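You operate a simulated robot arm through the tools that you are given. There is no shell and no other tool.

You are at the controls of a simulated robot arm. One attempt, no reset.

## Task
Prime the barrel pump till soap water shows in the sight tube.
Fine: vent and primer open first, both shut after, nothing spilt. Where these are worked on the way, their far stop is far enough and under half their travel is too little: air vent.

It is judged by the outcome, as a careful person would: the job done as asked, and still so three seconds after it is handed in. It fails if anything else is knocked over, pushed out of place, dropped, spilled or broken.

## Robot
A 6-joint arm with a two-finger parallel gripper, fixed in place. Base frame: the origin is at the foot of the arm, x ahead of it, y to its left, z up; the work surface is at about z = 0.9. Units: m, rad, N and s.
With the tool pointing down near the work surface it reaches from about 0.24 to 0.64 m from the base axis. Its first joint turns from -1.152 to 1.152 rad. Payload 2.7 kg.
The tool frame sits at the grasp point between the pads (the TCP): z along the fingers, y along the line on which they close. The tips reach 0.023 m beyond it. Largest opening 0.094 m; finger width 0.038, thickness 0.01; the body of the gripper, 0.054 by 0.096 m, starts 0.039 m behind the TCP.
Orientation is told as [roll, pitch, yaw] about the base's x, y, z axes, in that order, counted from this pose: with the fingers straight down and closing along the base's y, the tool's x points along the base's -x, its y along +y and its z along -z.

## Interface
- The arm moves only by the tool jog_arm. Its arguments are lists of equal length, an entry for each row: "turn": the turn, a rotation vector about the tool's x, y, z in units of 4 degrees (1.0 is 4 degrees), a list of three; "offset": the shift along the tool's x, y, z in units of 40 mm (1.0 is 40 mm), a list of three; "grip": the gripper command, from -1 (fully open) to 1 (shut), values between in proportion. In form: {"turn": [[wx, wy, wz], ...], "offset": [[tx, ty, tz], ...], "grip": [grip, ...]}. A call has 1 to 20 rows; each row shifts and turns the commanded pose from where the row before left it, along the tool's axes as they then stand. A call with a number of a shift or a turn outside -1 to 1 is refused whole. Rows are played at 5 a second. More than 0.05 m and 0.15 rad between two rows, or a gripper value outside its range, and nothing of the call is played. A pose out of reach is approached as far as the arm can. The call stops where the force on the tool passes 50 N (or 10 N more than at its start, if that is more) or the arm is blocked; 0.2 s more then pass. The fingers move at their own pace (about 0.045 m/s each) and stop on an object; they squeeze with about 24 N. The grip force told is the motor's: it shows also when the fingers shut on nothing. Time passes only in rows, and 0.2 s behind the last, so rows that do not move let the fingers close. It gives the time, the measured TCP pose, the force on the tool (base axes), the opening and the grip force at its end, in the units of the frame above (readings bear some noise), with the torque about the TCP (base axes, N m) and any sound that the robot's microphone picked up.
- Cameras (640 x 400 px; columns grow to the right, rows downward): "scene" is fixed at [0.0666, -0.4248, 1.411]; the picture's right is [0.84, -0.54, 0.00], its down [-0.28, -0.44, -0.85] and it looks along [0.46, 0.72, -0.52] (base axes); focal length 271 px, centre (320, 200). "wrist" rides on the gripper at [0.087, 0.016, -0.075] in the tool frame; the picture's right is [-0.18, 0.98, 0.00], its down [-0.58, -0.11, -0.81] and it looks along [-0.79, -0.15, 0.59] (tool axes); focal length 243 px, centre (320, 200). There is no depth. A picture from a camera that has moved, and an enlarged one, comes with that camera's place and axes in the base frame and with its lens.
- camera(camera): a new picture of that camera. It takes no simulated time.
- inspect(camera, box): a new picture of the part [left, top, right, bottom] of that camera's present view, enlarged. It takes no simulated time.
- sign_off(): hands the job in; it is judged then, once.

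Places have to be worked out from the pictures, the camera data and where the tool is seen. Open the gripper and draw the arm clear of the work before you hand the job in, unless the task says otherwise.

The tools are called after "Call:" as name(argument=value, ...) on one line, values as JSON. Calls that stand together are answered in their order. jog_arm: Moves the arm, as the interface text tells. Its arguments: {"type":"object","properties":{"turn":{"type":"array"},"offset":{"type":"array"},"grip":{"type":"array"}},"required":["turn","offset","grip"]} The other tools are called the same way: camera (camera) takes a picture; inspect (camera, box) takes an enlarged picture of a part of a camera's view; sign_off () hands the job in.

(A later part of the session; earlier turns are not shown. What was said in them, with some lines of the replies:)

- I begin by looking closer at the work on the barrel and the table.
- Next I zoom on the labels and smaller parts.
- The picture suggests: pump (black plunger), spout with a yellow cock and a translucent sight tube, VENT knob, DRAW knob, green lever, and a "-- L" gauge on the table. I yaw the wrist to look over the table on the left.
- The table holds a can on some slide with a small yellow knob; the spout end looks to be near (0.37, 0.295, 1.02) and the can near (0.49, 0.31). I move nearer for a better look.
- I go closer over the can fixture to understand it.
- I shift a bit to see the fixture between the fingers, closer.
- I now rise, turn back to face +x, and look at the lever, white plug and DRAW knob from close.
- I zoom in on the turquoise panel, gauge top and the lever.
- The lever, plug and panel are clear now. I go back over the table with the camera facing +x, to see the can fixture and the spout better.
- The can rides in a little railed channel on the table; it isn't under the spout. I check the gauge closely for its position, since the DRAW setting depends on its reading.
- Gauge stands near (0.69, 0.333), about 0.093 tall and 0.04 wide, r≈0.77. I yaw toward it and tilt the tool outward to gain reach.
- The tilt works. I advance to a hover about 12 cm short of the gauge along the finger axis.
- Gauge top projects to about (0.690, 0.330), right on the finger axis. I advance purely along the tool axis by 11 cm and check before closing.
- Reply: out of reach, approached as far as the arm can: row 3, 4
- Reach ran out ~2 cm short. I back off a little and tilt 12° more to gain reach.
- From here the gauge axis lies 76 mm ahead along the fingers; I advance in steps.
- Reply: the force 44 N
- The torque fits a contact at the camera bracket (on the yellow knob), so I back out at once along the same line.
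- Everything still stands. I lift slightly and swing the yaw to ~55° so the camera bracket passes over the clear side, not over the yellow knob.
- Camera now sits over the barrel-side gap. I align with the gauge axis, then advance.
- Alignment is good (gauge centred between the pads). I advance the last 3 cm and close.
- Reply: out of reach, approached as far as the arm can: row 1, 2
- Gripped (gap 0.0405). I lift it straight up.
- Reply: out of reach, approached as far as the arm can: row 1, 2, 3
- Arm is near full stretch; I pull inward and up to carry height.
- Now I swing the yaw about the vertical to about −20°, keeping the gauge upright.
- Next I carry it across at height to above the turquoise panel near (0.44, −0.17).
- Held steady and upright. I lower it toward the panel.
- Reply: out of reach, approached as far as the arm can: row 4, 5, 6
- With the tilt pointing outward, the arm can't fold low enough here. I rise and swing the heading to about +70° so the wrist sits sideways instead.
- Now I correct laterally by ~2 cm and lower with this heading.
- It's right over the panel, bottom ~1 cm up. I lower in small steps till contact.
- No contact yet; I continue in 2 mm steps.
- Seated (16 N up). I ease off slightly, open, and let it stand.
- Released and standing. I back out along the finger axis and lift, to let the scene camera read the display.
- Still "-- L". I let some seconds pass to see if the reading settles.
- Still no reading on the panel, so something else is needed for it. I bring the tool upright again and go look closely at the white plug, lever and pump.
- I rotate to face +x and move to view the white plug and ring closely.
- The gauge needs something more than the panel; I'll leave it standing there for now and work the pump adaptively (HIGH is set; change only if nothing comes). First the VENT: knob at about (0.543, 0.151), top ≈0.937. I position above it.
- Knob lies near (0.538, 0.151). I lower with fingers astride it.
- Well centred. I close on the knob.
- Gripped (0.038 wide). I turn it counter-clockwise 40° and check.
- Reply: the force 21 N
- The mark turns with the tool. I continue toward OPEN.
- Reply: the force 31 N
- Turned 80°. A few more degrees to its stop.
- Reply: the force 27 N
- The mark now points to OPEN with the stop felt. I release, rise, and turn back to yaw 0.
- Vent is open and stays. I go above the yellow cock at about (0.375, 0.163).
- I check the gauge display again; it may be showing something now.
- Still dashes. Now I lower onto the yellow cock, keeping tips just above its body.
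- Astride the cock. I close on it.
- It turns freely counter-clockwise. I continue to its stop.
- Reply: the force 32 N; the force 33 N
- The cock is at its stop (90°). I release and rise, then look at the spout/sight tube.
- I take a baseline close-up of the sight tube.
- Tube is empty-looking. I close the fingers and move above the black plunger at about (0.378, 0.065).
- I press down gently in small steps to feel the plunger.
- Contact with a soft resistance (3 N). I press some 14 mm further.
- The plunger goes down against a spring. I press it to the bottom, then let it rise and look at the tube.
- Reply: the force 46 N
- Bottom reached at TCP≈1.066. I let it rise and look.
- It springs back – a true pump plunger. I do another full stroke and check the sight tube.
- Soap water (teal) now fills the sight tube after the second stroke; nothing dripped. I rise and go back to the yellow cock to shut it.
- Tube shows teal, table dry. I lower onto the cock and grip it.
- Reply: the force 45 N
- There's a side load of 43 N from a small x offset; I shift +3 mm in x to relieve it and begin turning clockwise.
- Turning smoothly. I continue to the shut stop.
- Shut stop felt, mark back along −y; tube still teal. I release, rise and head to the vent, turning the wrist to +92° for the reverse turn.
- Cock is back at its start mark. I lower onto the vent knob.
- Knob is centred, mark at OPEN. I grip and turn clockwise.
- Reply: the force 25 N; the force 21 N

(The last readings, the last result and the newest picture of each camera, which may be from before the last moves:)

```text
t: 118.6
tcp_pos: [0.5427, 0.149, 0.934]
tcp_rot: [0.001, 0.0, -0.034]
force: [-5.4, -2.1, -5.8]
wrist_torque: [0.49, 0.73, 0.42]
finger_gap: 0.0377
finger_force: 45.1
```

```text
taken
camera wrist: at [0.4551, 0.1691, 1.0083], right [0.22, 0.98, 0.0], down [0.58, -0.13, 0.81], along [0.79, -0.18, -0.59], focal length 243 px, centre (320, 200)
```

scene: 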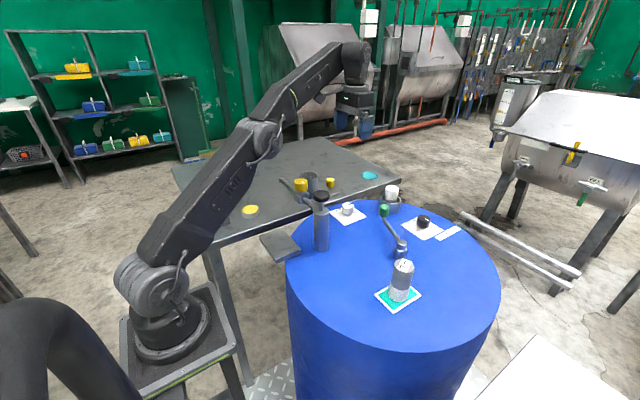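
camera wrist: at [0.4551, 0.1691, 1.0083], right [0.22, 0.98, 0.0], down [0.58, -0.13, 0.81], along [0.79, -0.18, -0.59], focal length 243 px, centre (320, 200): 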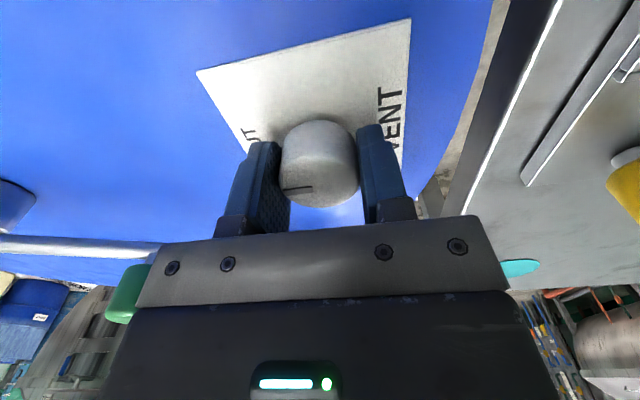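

Shut stop felt (0.42 N·m) with the mark on SHUT. I release, rise and check the whole scene.

Call:
jog_arm(turn=[[0, 0, 0], [0, 0, 0], [0, 0, 0], [0, 0, 0], [0, 0, 0], [0, 0, 0], [0, 0, 0], [0, 0, 0], [0, 0, 0], [0, 0, 0]], offset=[[0, 0, 0], [0, 0, 0], [0, 0, 0], [0, 0, -0.5], [0, 0, -1], [0, 0, -1], [0, 0, -1], [0, 0, -1], [0, 0, -1], [0, 0, -1]], grip=[0, -1, -1, -1, -1, -1, -1, -1, -1, -1])

Call:
camera(camera="scene")

Call:
inspect(camera="scene", box=[265, 150, 425, 250])

```text
t: 120.8
tcp_pos: [0.5415, 0.15, 1.1936]
tcp_rot: [-0.001, 0.0, -0.035]
force: [-0.2, 0.4, 1.0]
wrist_torque: [0.01, 0.0, 0.0]
finger_gap: 0.094
finger_force: 0.0
```

```text
taken
```

scene: 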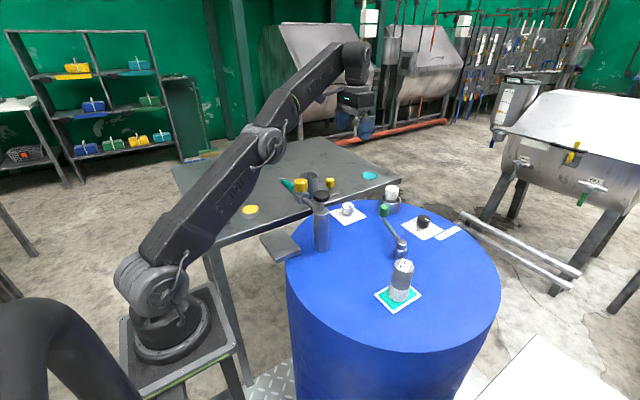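

```text
4.00 times, centred on (345, 200) of scene
camera zoom: at [0.0666, -0.4248, 1.411], right [0.84, -0.54, 0.0], down [-0.28, -0.44, -0.85], along [0.46, 0.72, -0.52], focal length 1084 px, centre (220, 200)
```

zoom: 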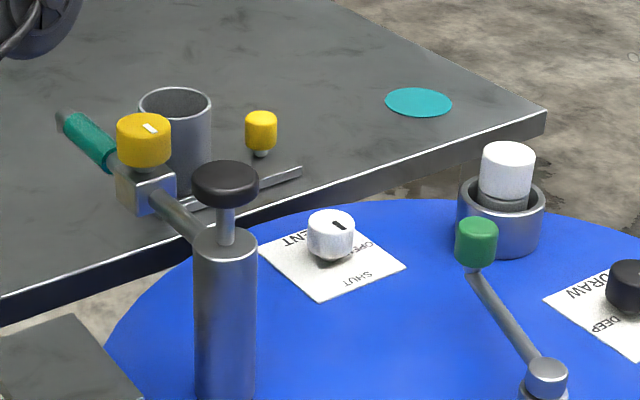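

The pump work is done: tube teal, cock and vent shut, nothing spilt. Now I return the gauge from the panel to where it stood; first I fly back to its side.

Call:
jog_arm(turn=[[0, 0, 0], [0, 0, 0], [0, 0, 0], [0, 0, 0], [0, 0, 0], [0, 0, 0], [0, 0, 0], [0, 0, 0], [0, 0, 0], [0, 0, 0], [0, 0, 0]], offset=[[0.261, -0.916, 0], [0.261, -0.916, 0], [0.261, -0.916, 0], [0.261, -0.916, 0], [0.261, -0.916, 0], [0.261, -0.916, 0], [0.261, -0.916, 0], [0.261, -0.916, 0], [0.261, -0.916, 0], [0.261, -0.916, 0], [0.261, -0.916, 0]], grip=[-1, -1, -1, -1, -1, -1, -1, -1, -1, -1, -1])

Call:
jog_arm(turn=[[0, 0, -1], [0, 0, -1], [0, 0, -1], [0, 0, -1], [0, 0, -1], [0, 0, -1], [0, 0, -1], [0, 0, -1], [0, 0, -1], [0, 0, -1], [0, 0, -1], [0, 0, -1], [0, 0, -1], [0, 0, -1], [0, 0, -1], [0, 0, -1], [0, 0, -1], [0, 0, -1], [0, 0, -0.26]], offset=[[0, 0, 0], [0, 0, 0], [0, 0, 0], [0, 0, 0], [0, 0, 0], [0, 0, 0], [0, 0, 0], [0, 0, 0], [0, 0, 0], [0, 0, 0], [0, 0, 0], [0, 0, 0], [0, 0, 0], [0, 0, 0], [0, 0, 0], [0, 0, 0], [0, 0, 0], [0, 0, 0], [0, 0, 0]], grip=[-1, -1, -1, -1, -1, -1, -1, -1, -1, -1, -1, -1, -1, -1, -1, -1, -1, -1, -1])

Call:
jog_arm(turn=[[0, -1, 0], [0, -1, 0], [0, -1, 0], [0, -1, 0], [0, -1, 0], [0, -1, 0], [0, -1, 0], [0, -1, 0], [0, -1, 0], [0, -1, 0], [0, -1, 0], [0, -1, 0]], offset=[[0, 0, 0], [0, 0, 0], [0, 0, 0], [0, 0, 0], [0, 0, 0], [0, 0, 0], [0, 0, 0], [0, 0, 0], [0, 0, 0], [0, 0, 0], [0, 0, 0], [0, 0, 0]], grip=[-1, -1, -1, -1, -1, -1, -1, -1, -1, -1, -1, -1])

Call:
inspect(camera="scene", box=[265, 150, 425, 250])

```text
t: 123.2
tcp_pos: [0.4134, -0.2487, 1.1948]
tcp_rot: [-0.001, -0.001, -0.035]
force: [0.5, -0.1, 0.1]
wrist_torque: [0.03, 0.03, 0.0]
finger_gap: 0.0941
finger_force: 0.1
```

```text
t: 127.2
tcp_pos: [0.4131, -0.249, 1.1936]
tcp_rot: [-0.003, 0.0, 1.241]
force: [0.4, -0.4, 0.2]
wrist_torque: [-0.02, -0.03, -0.02]
finger_gap: 0.0938
finger_force: 0.1
```

```text
t: 129.8
tcp_pos: [0.4126, -0.2482, 1.1936]
tcp_rot: [-0.001, -0.839, 1.242]
force: [-0.3, -0.8, -0.2]
wrist_torque: [0.03, 0.0, 0.0]
finger_gap: 0.0939
finger_force: 0.1
```

```text
4.00 times, centred on (345, 200) of scene
camera zoom: at [0.0666, -0.4248, 1.411], right [0.84, -0.54, 0.0], down [-0.28, -0.44, -0.85], along [0.46, 0.72, -0.52], focal length 1084 px, centre (220, 200)
```

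zoom: 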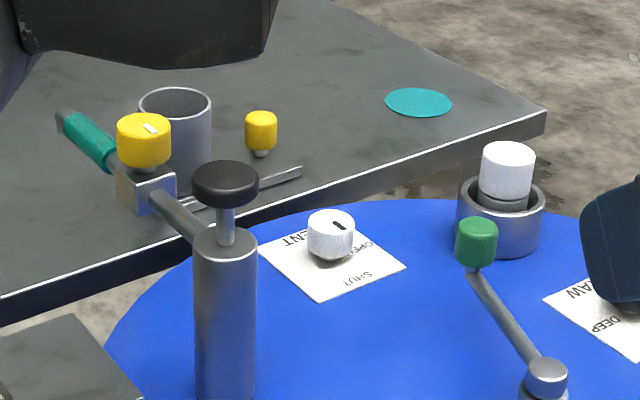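

I lower straight down beside the gauge, then approach along the finger axis as before.

Call:
jog_arm(turn=[[0, 0, 0], [0, 0, 0], [0, 0, 0], [0, 0, 0], [0, 0, 0], [0, 0, 0], [0, 0, 0]], offset=[[0.7425, 0, 0.67], [0.7425, 0, 0.67], [0.7425, 0, 0.67], [0.66, 0, 0.595], [0, 0, 0.8], [0, 0, 0.8], [0, 0, 0.66]], grip=[-1, -1, -1, -1, -1, -1, -1])

Call:
camera(camera="wrist")

```text
t: 131.4
tcp_pos: [0.4353, -0.1844, 0.9781]
tcp_rot: [-0.002, -0.839, 1.242]
force: [-0.6, -0.2, 0.0]
wrist_torque: [0.02, -0.02, 0.02]
finger_gap: 0.094
finger_force: 0.1
```

```text
taken
camera wrist: at [0.3818, -0.2861, 0.9631], right [-0.89, 0.44, 0.14], down [0.03, -0.23, 0.97], along [0.46, 0.87, 0.19], focal length 243 px, centre (320, 200)
```

wrist: 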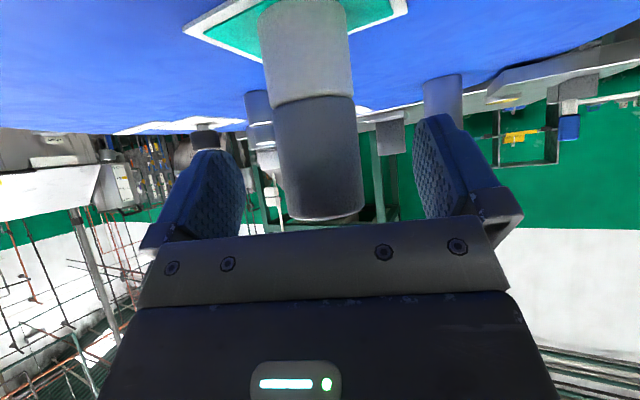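

Same view as at release. I close, then lift straight up.

Call:
jog_arm(turn=[[0, 0, 0], [0, 0, 0], [0, 0, 0], [0, 0, 0], [0, 0, 0], [0, 0, 0], [0, 0, 0], [0, 0, 0], [0, 0, 0], [0, 0, 0], [0, 0, 0]], offset=[[0, 0, 0], [0, 0, 0], [0, 0, 0], [0, 0, 0], [0, 0, 0], [-0.3, 0, -0.27], [-0.745, 0, -0.667], [-0.745, 0, -0.667], [-0.745, 0, -0.667], [-0.745, 0, -0.667], [-0.745, 0, -0.667]], grip=[0.3, 1, 1, 1, 1, 1, 1, 1, 1, 1, 1])

Call:
camera(camera="wrist")

```text
t: 133.8
tcp_pos: [0.4327, -0.1828, 1.1961]
tcp_rot: [0.0, -0.838, 1.239]
force: [0.0, 0.3, -0.7]
wrist_torque: [-0.02, 0.03, 0.0]
finger_gap: 0.0403
finger_force: 24.2
```

```text
taken
camera wrist: at [0.3812, -0.2854, 1.1799], right [-0.89, 0.44, 0.14], down [0.04, -0.23, 0.97], along [0.46, 0.87, 0.19], focal length 243 px, centre (320, 200)
```

wrist: 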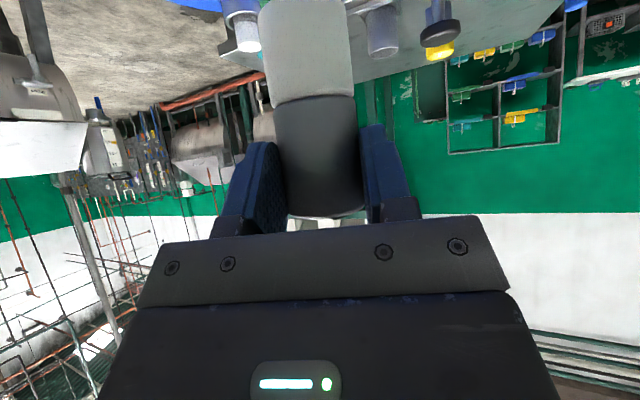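

Held as before. I turn the heading back to 0.955 rad and carry it over to near the table position at height.

Call:
jog_arm(turn=[[0, 0, 0], [0.743, 0, 0.67], [0.743, 0, 0.67], [0.743, 0, 0.67], [0.743, 0, 0.67], [0.06, 0, 0.05]], offset=[[-0.56, 0, -0.5], [0, 0, 0], [0, 0, 0], [0, 0, 0], [0, 0, 0], [0, 0, 0]], grip=[1, 1, 1, 1, 1, 1])

Call:
jog_arm(turn=[[0, 0, 0], [0, 0, 0], [0, 0, 0], [0, 0, 0], [0, 0, 0], [0, 0, 0], [0, 0, 0], [0, 0, 0], [0, 0, 0], [0, 0, 0], [0, 0, 0], [0, 0, 0]], offset=[[-0.6625, 0.2725, 0.7333], [-0.6625, 0.2725, 0.7333], [-0.6625, 0.2725, 0.7333], [-0.6625, 0.2725, 0.7333], [-0.6625, 0.2725, 0.7333], [-0.6625, 0.2725, 0.7333], [-0.6625, 0.2725, 0.7333], [-0.6625, 0.2725, 0.7333], [-0.6625, 0.2725, 0.7333], [-0.6625, 0.2725, 0.7333], [-0.6625, 0.2725, 0.7333], [-0.6625, 0.2725, 0.7333]], grip=[1, 1, 1, 1, 1, 1, 1, 1, 1, 1, 1, 1])

```text
t: 135.2
tcp_pos: [0.4346, -0.1842, 1.2235]
tcp_rot: [-0.001, -0.837, 0.955]
force: [-0.8, -0.6, -1.4]
wrist_torque: [0.01, 0.01, 0.01]
finger_gap: 0.0403
finger_force: 24.1
```

```text
t: 137.8
tcp_pos: [0.6009, 0.2782, 1.2234]
tcp_rot: [-0.001, -0.838, 0.955]
force: [0.3, 0.0, -0.9]
wrist_torque: [-0.03, 0.03, 0.0]
finger_gap: 0.0401
finger_force: 24.2
```

I descend outward toward the original spot.

Call:
jog_arm(turn=[[0, 0, 0], [0, 0, 0], [0, 0, 0], [0, 0, 0]], offset=[[0.3725, -0.1275, 0.735], [0.3725, -0.1275, 0.735], [0.3725, -0.1275, 0.735], [0.3725, -0.1275, 0.735]], grip=[1, 1, 1, 1])

Call:
inspect(camera="scene", box=[280, 110, 420, 215])

```text
t: 138.8
tcp_pos: [0.6465, 0.306, 1.1005]
tcp_rot: [-0.001, -0.839, 0.956]
force: [-0.9, 0.1, -1.1]
wrist_torque: [-0.03, 0.04, -0.05]
finger_gap: 0.0401
finger_force: 23.7
```

```text
3.81 times, centred on (350, 162) of scene
camera zoom: at [0.0666, -0.4248, 1.411], right [0.84, -0.54, 0.0], down [-0.28, -0.44, -0.85], along [0.46, 0.72, -0.52], focal length 1032 px, centre (206, 343)
```

zoom: 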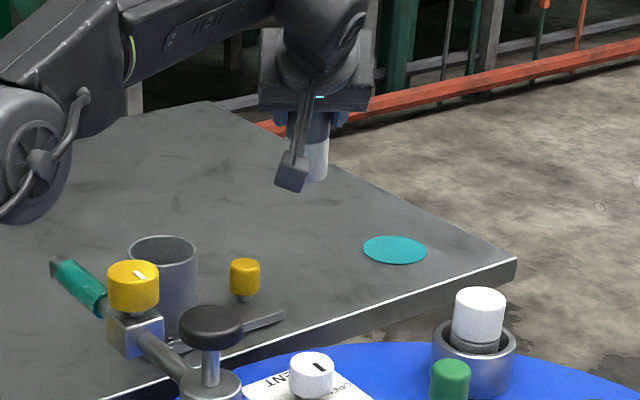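

Call:
jog_arm(turn=[[0, 0, 0], [0, 0, 0], [0, 0, 0]], offset=[[0.553, -0.12, 0.825], [0.553, -0.12, 0.825], [0.553, -0.12, 0.825]], grip=[1, 1, 1])

Call:
inspect(camera="scene", box=[280, 110, 420, 215])

Call:
camera(camera="wrist")

```text
t: 139.6
tcp_pos: [0.675, 0.3223, 0.9872]
tcp_rot: [-0.005, -0.84, 0.957]
force: [0.5, -1.0, -0.4]
wrist_torque: [-0.03, -0.01, -0.02]
finger_gap: 0.0403
finger_force: 23.4
```

```text
3.81 times, centred on (350, 162) of scene
camera zoom: at [0.0666, -0.4248, 1.411], right [0.84, -0.54, 0.0], down [-0.28, -0.44, -0.85], along [0.46, 0.72, -0.52], focal length 1032 px, centre (206, 343)
```

zoom: 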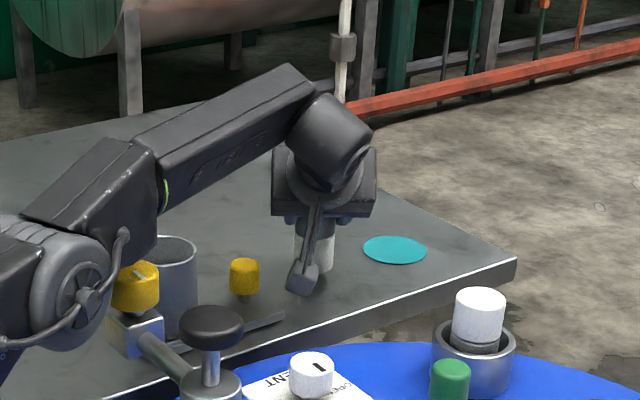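

```text
taken
camera wrist: at [0.5963, 0.2387, 0.9722], right [-0.73, 0.67, 0.14], down [-0.04, -0.24, 0.97], along [0.68, 0.71, 0.2], focal length 243 px, centre (320, 200)
```

wrist: 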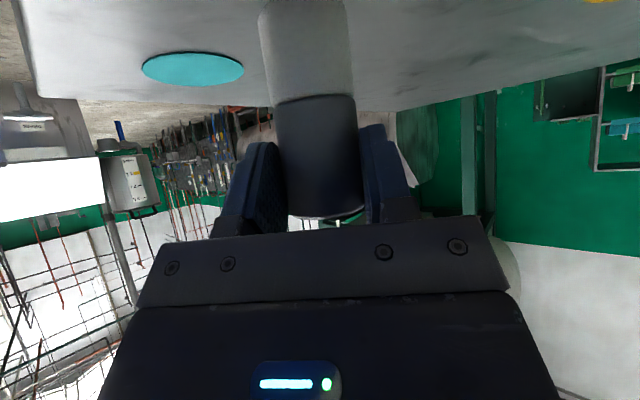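

Good position; bottom is ~1 cm up. I lower in small steps until contact.

Call:
jog_arm(turn=[[0, 0, 0], [0, 0, 0]], offset=[[0.13, 0, 0.117], [0.04, 0, 0.036]], grip=[1, 1])

Call:
jog_arm(turn=[[0, 0, 0], [0, 0, 0]], offset=[[0.04, 0, 0.036], [0, 0, 0]], grip=[1, 1])

Call:
jog_arm(turn=[[0, 0, 0], [0, 0, 0]], offset=[[0.04, 0, 0.036], [0, 0, 0]], grip=[1, 1])

```text
t: 140.2
tcp_pos: [0.6753, 0.3211, 0.9779]
tcp_rot: [-0.001, -0.838, 0.957]
force: [-1.3, -0.7, 1.0]
wrist_torque: [0.04, 0.1, 0.01]
finger_gap: 0.0401
finger_force: 24.2
```

```text
t: 140.8
tcp_pos: [0.6746, 0.3206, 0.9782]
tcp_rot: [-0.006, -0.842, 0.959]
force: [-2.2, -1.0, 11.8]
wrist_torque: [-0.04, 0.17, 0.02]
finger_gap: 0.0402
finger_force: 24.0
```

```text
t: 141.4
tcp_pos: [0.6757, 0.3226, 0.9749]
tcp_rot: [-0.007, -0.843, 0.958]
force: [2.3, 2.5, 15.5]
wrist_torque: [0.34, -0.16, -0.07]
finger_gap: 0.0403
finger_force: 23.7
```

Seated on the table. I ease off, open, and back out along the finger axis.

Call:
jog_arm(turn=[[0, 0, 0], [0, 0, 0], [0, 0, 0], [0, 0, 0], [0, 0, 0], [0, 0, 0]], offset=[[-0.04, 0, -0.036], [0, 0, 0], [0, 0, 0], [0, 0, 0], [0, 0, 0], [0, 0, 0]], grip=[1, 0.3, -0.3, -1, -1, -1])

Call:
jog_arm(turn=[[0, 0, 0], [0, 0, 0], [0, 0, 0], [0, 0, 0]], offset=[[0, 0, -0.5], [0, 0, -0.7], [0, 0, -0.8], [0, 0, -0.8]], grip=[-1, -1, -1, -1])

Call:
camera(camera="wrist")

Call:
inspect(camera="scene", box=[280, 110, 420, 215])

```text
t: 142.8
tcp_pos: [0.6749, 0.3213, 0.9752]
tcp_rot: [-0.003, -0.837, 0.956]
force: [0.0, -0.1, 0.5]
wrist_torque: [0.0, 0.01, 0.01]
finger_gap: 0.0942
finger_force: 0.0
```

```text
t: 143.8
tcp_pos: [0.6259, 0.254, 1.0504]
tcp_rot: [0.0, -0.837, 0.957]
force: [0.4, -0.3, -0.2]
wrist_torque: [0.01, 0.0, -0.02]
finger_gap: 0.094
finger_force: 0.0
```

```text
taken
camera wrist: at [0.547, 0.1708, 1.0359], right [-0.73, 0.67, 0.14], down [-0.03, -0.23, 0.97], along [0.68, 0.71, 0.19], focal length 243 px, centre (320, 200)
```

wrist: 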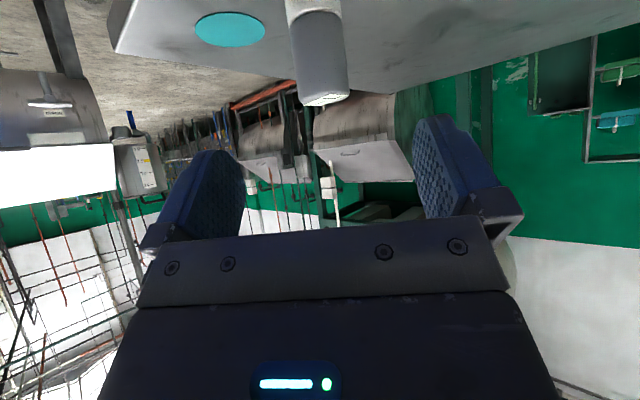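

```text
3.81 times, centred on (350, 162) of scene
camera zoom: at [0.0666, -0.4248, 1.411], right [0.84, -0.54, 0.0], down [-0.28, -0.44, -0.85], along [0.46, 0.72, -0.52], focal length 1032 px, centre (206, 343)
```

zoom: 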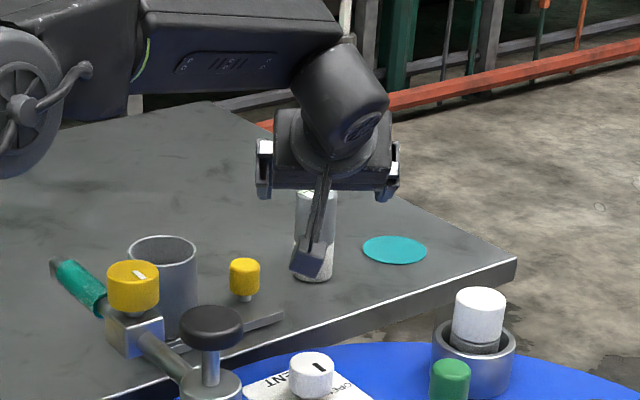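

Gauge stands back on the table. I lift the arm, draw it back upward and clear, and untilt.

Call:
jog_arm(turn=[[0, 0, 0], [0, 0, 0], [0, 0, 0], [0, 0, 0], [0, 0, 0], [0, 0, 0], [0, 1, 0], [0, 1, 0], [0, 1, 0], [0, 1, 0], [0, 1, 0], [0, 1, 0], [0, 1, 0], [0, 1, 0], [0, 1, 0], [0, 1, 0], [0, 1, 0], [0, 1, 0]], offset=[[-0.745, 0, -0.667], [-0.745, 0, -0.667], [-0.745, 0, -0.667], [-0.6, 0.3, -0.8], [-0.6, 0.3, -0.8], [-0.6, 0.3, -0.8], [0, 0, 0], [0, 0, 0], [0, 0, 0], [0, 0, 0], [0, 0, 0], [0, 0, 0], [0, 0, 0], [0, 0, 0], [0, 0, 0], [0, 0, 0], [0, 0, 0], [0, 0, 0]], grip=[-1, -1, -1, -1, -1, -1, -1, -1, -1, -1, -1, -1, -1, -1, -1, -1, -1, -1])

Call:
camera(camera="scene")

Call:
inspect(camera="scene", box=[270, 140, 430, 250])

```text
t: 147.6
tcp_pos: [0.5081, 0.2135, 1.2086]
tcp_rot: [-0.002, 0.001, 0.954]
force: [-0.3, 0.6, 0.1]
wrist_torque: [0.03, -0.01, -0.01]
finger_gap: 0.0938
finger_force: 0.1
out of reach, approached as far as the arm can: row 7, 8, 9, 10, 11, 12, 13, 14, 15, 16, 17, 18
```

```text
taken
```

scene: 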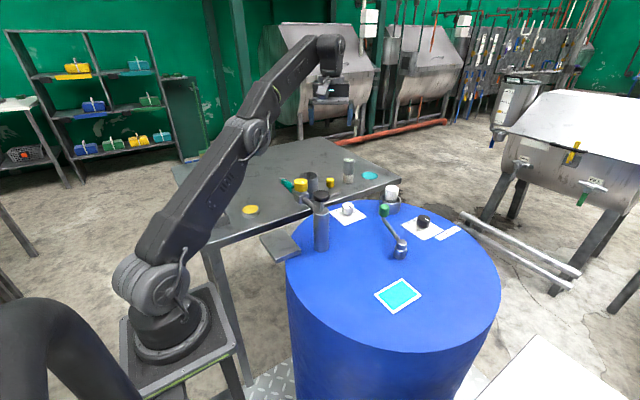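

```text
3.64 times, centred on (350, 195) of scene
camera zoom: at [0.0665, -0.4248, 1.411], right [0.84, -0.54, 0.0], down [-0.28, -0.44, -0.85], along [0.46, 0.72, -0.52], focal length 985 px, centre (211, 218)
```

zoom: 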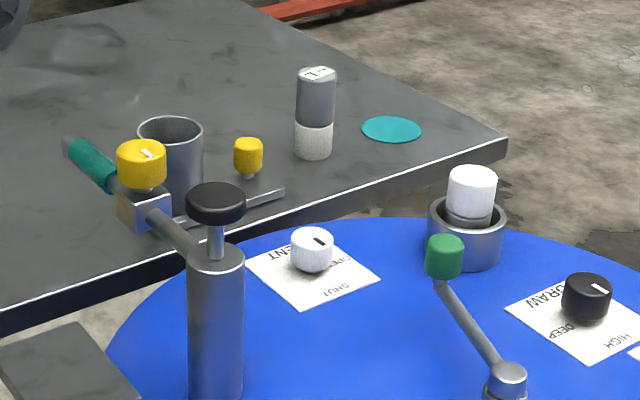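

Everything is in place. I compare the gauge position with the original view and check the table under the spout for drips.

Call:
inspect(camera="scene", box=[325, 145, 405, 195])

Call:
inspect(camera="scene", box=[260, 160, 340, 220])

Call:
camera(camera="wrist")

```text
8.00 times, centred on (365, 170) of scene
camera zoom: at [0.0665, -0.4248, 1.411], right [0.84, -0.54, 0.0], down [-0.28, -0.44, -0.85], along [0.46, 0.72, -0.52], focal length 2168 px, centre (-40, 440)
```

zoom: 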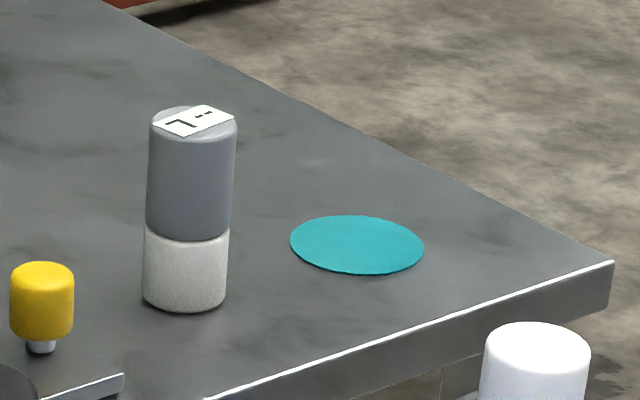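

```text
6.67 times, centred on (300, 190) of scene
camera zoom: at [0.0665, -0.4248, 1.411], right [0.84, -0.54, 0.0], down [-0.28, -0.44, -0.85], along [0.46, 0.72, -0.52], focal length 1806 px, centre (453, 267)
```

zoom: 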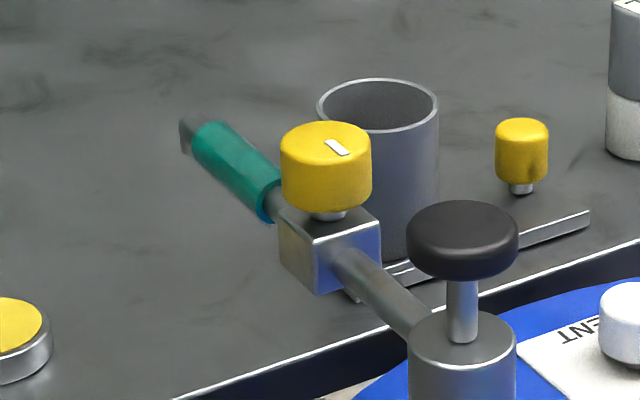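

```text
taken
camera wrist: at [0.4454, 0.1528, 1.2833], right [-0.7, 0.72, 0.0], down [0.42, 0.41, 0.81], along [0.58, 0.56, -0.59], focal length 243 px, centre (320, 200)
```

wrist: 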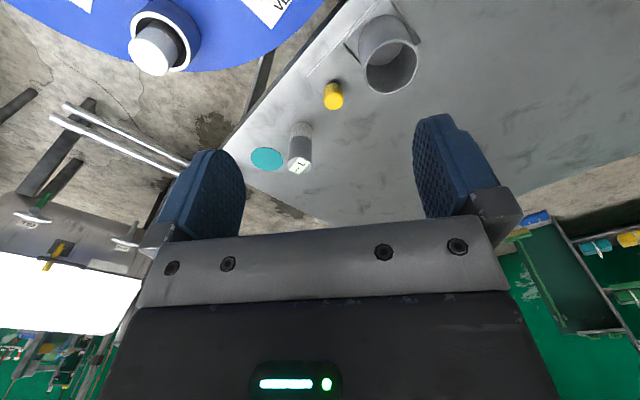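

Tube is full of soap water, no drips, both valves shut, gauge back within about 8 mm of its start. I draw the arm up and back to its starting place with the gripper open.

Call:
jog_arm(turn=[[0, 0, 0], [0, 0, 0], [0, 0, 0], [0, 0, 0], [0, 0, 0], [0, 0, 0]], offset=[[0, 0, -0.9], [0.58, 0.61, -0.4], [0.58, 0.61, -0.4], [0.58, 0.61, -0.4], [0.58, 0.61, -0.4], [0.58, 0.61, 0]], grip=[-1, -1, -1, -1, -1, -1])

Call:
camera(camera="scene")

```text
t: 149.0
tcp_pos: [0.3246, 0.1805, 1.2955]
tcp_rot: [0.002, -0.001, 0.954]
force: [-0.5, 0.2, -0.3]
wrist_torque: [0.03, -0.03, -0.02]
finger_gap: 0.0939
finger_force: 0.2
out of reach, approached as far as the arm can: row 1
```

```text
taken
```

scene: 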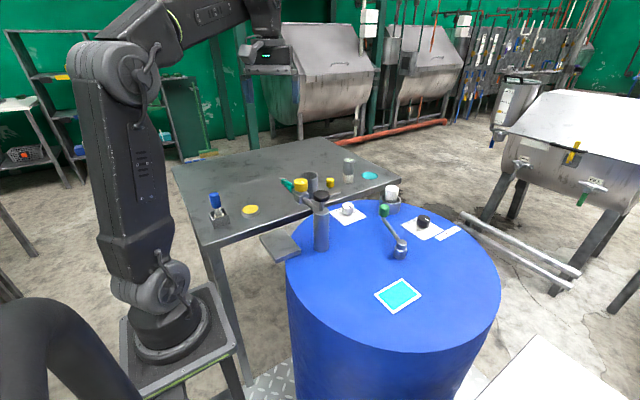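

The arm is clear and open, soap water shows in the sight tube, and the vent and cock are shut. I hand in the job.

Call:
sign_off()

```text
The job is handed in.
```

The pump is primed: soap water showed in the sight tube after the second full stroke, and I stopped there. I opened the vent and the yellow cock on the spout to their stops before stroking the plunger. Both were shut to their stops afterwards. I saw no drips on the table or barrel, and the arm is drawn clear with the gripper open.

- **Primer:** Nothing on the barrel is labelled "primer". I took it to be the yellow cock between the pump and the sight tube.
- **DRAW:** I left it at HIGH, where it was. The note beside it says DEEP under 40 L, but I never got a level reading.
- **Gauge:** I stood it on the turquoise panel to read the level, but it only showed "-- L". It is back on the table, upright, about 8 mm from where it stood.
- **Contact:** While reaching for the gauge, the wrist camera bracket pressed on the small yellow knob by the can. I backed off at once, and the knob and can look unmoved in the later pictures.
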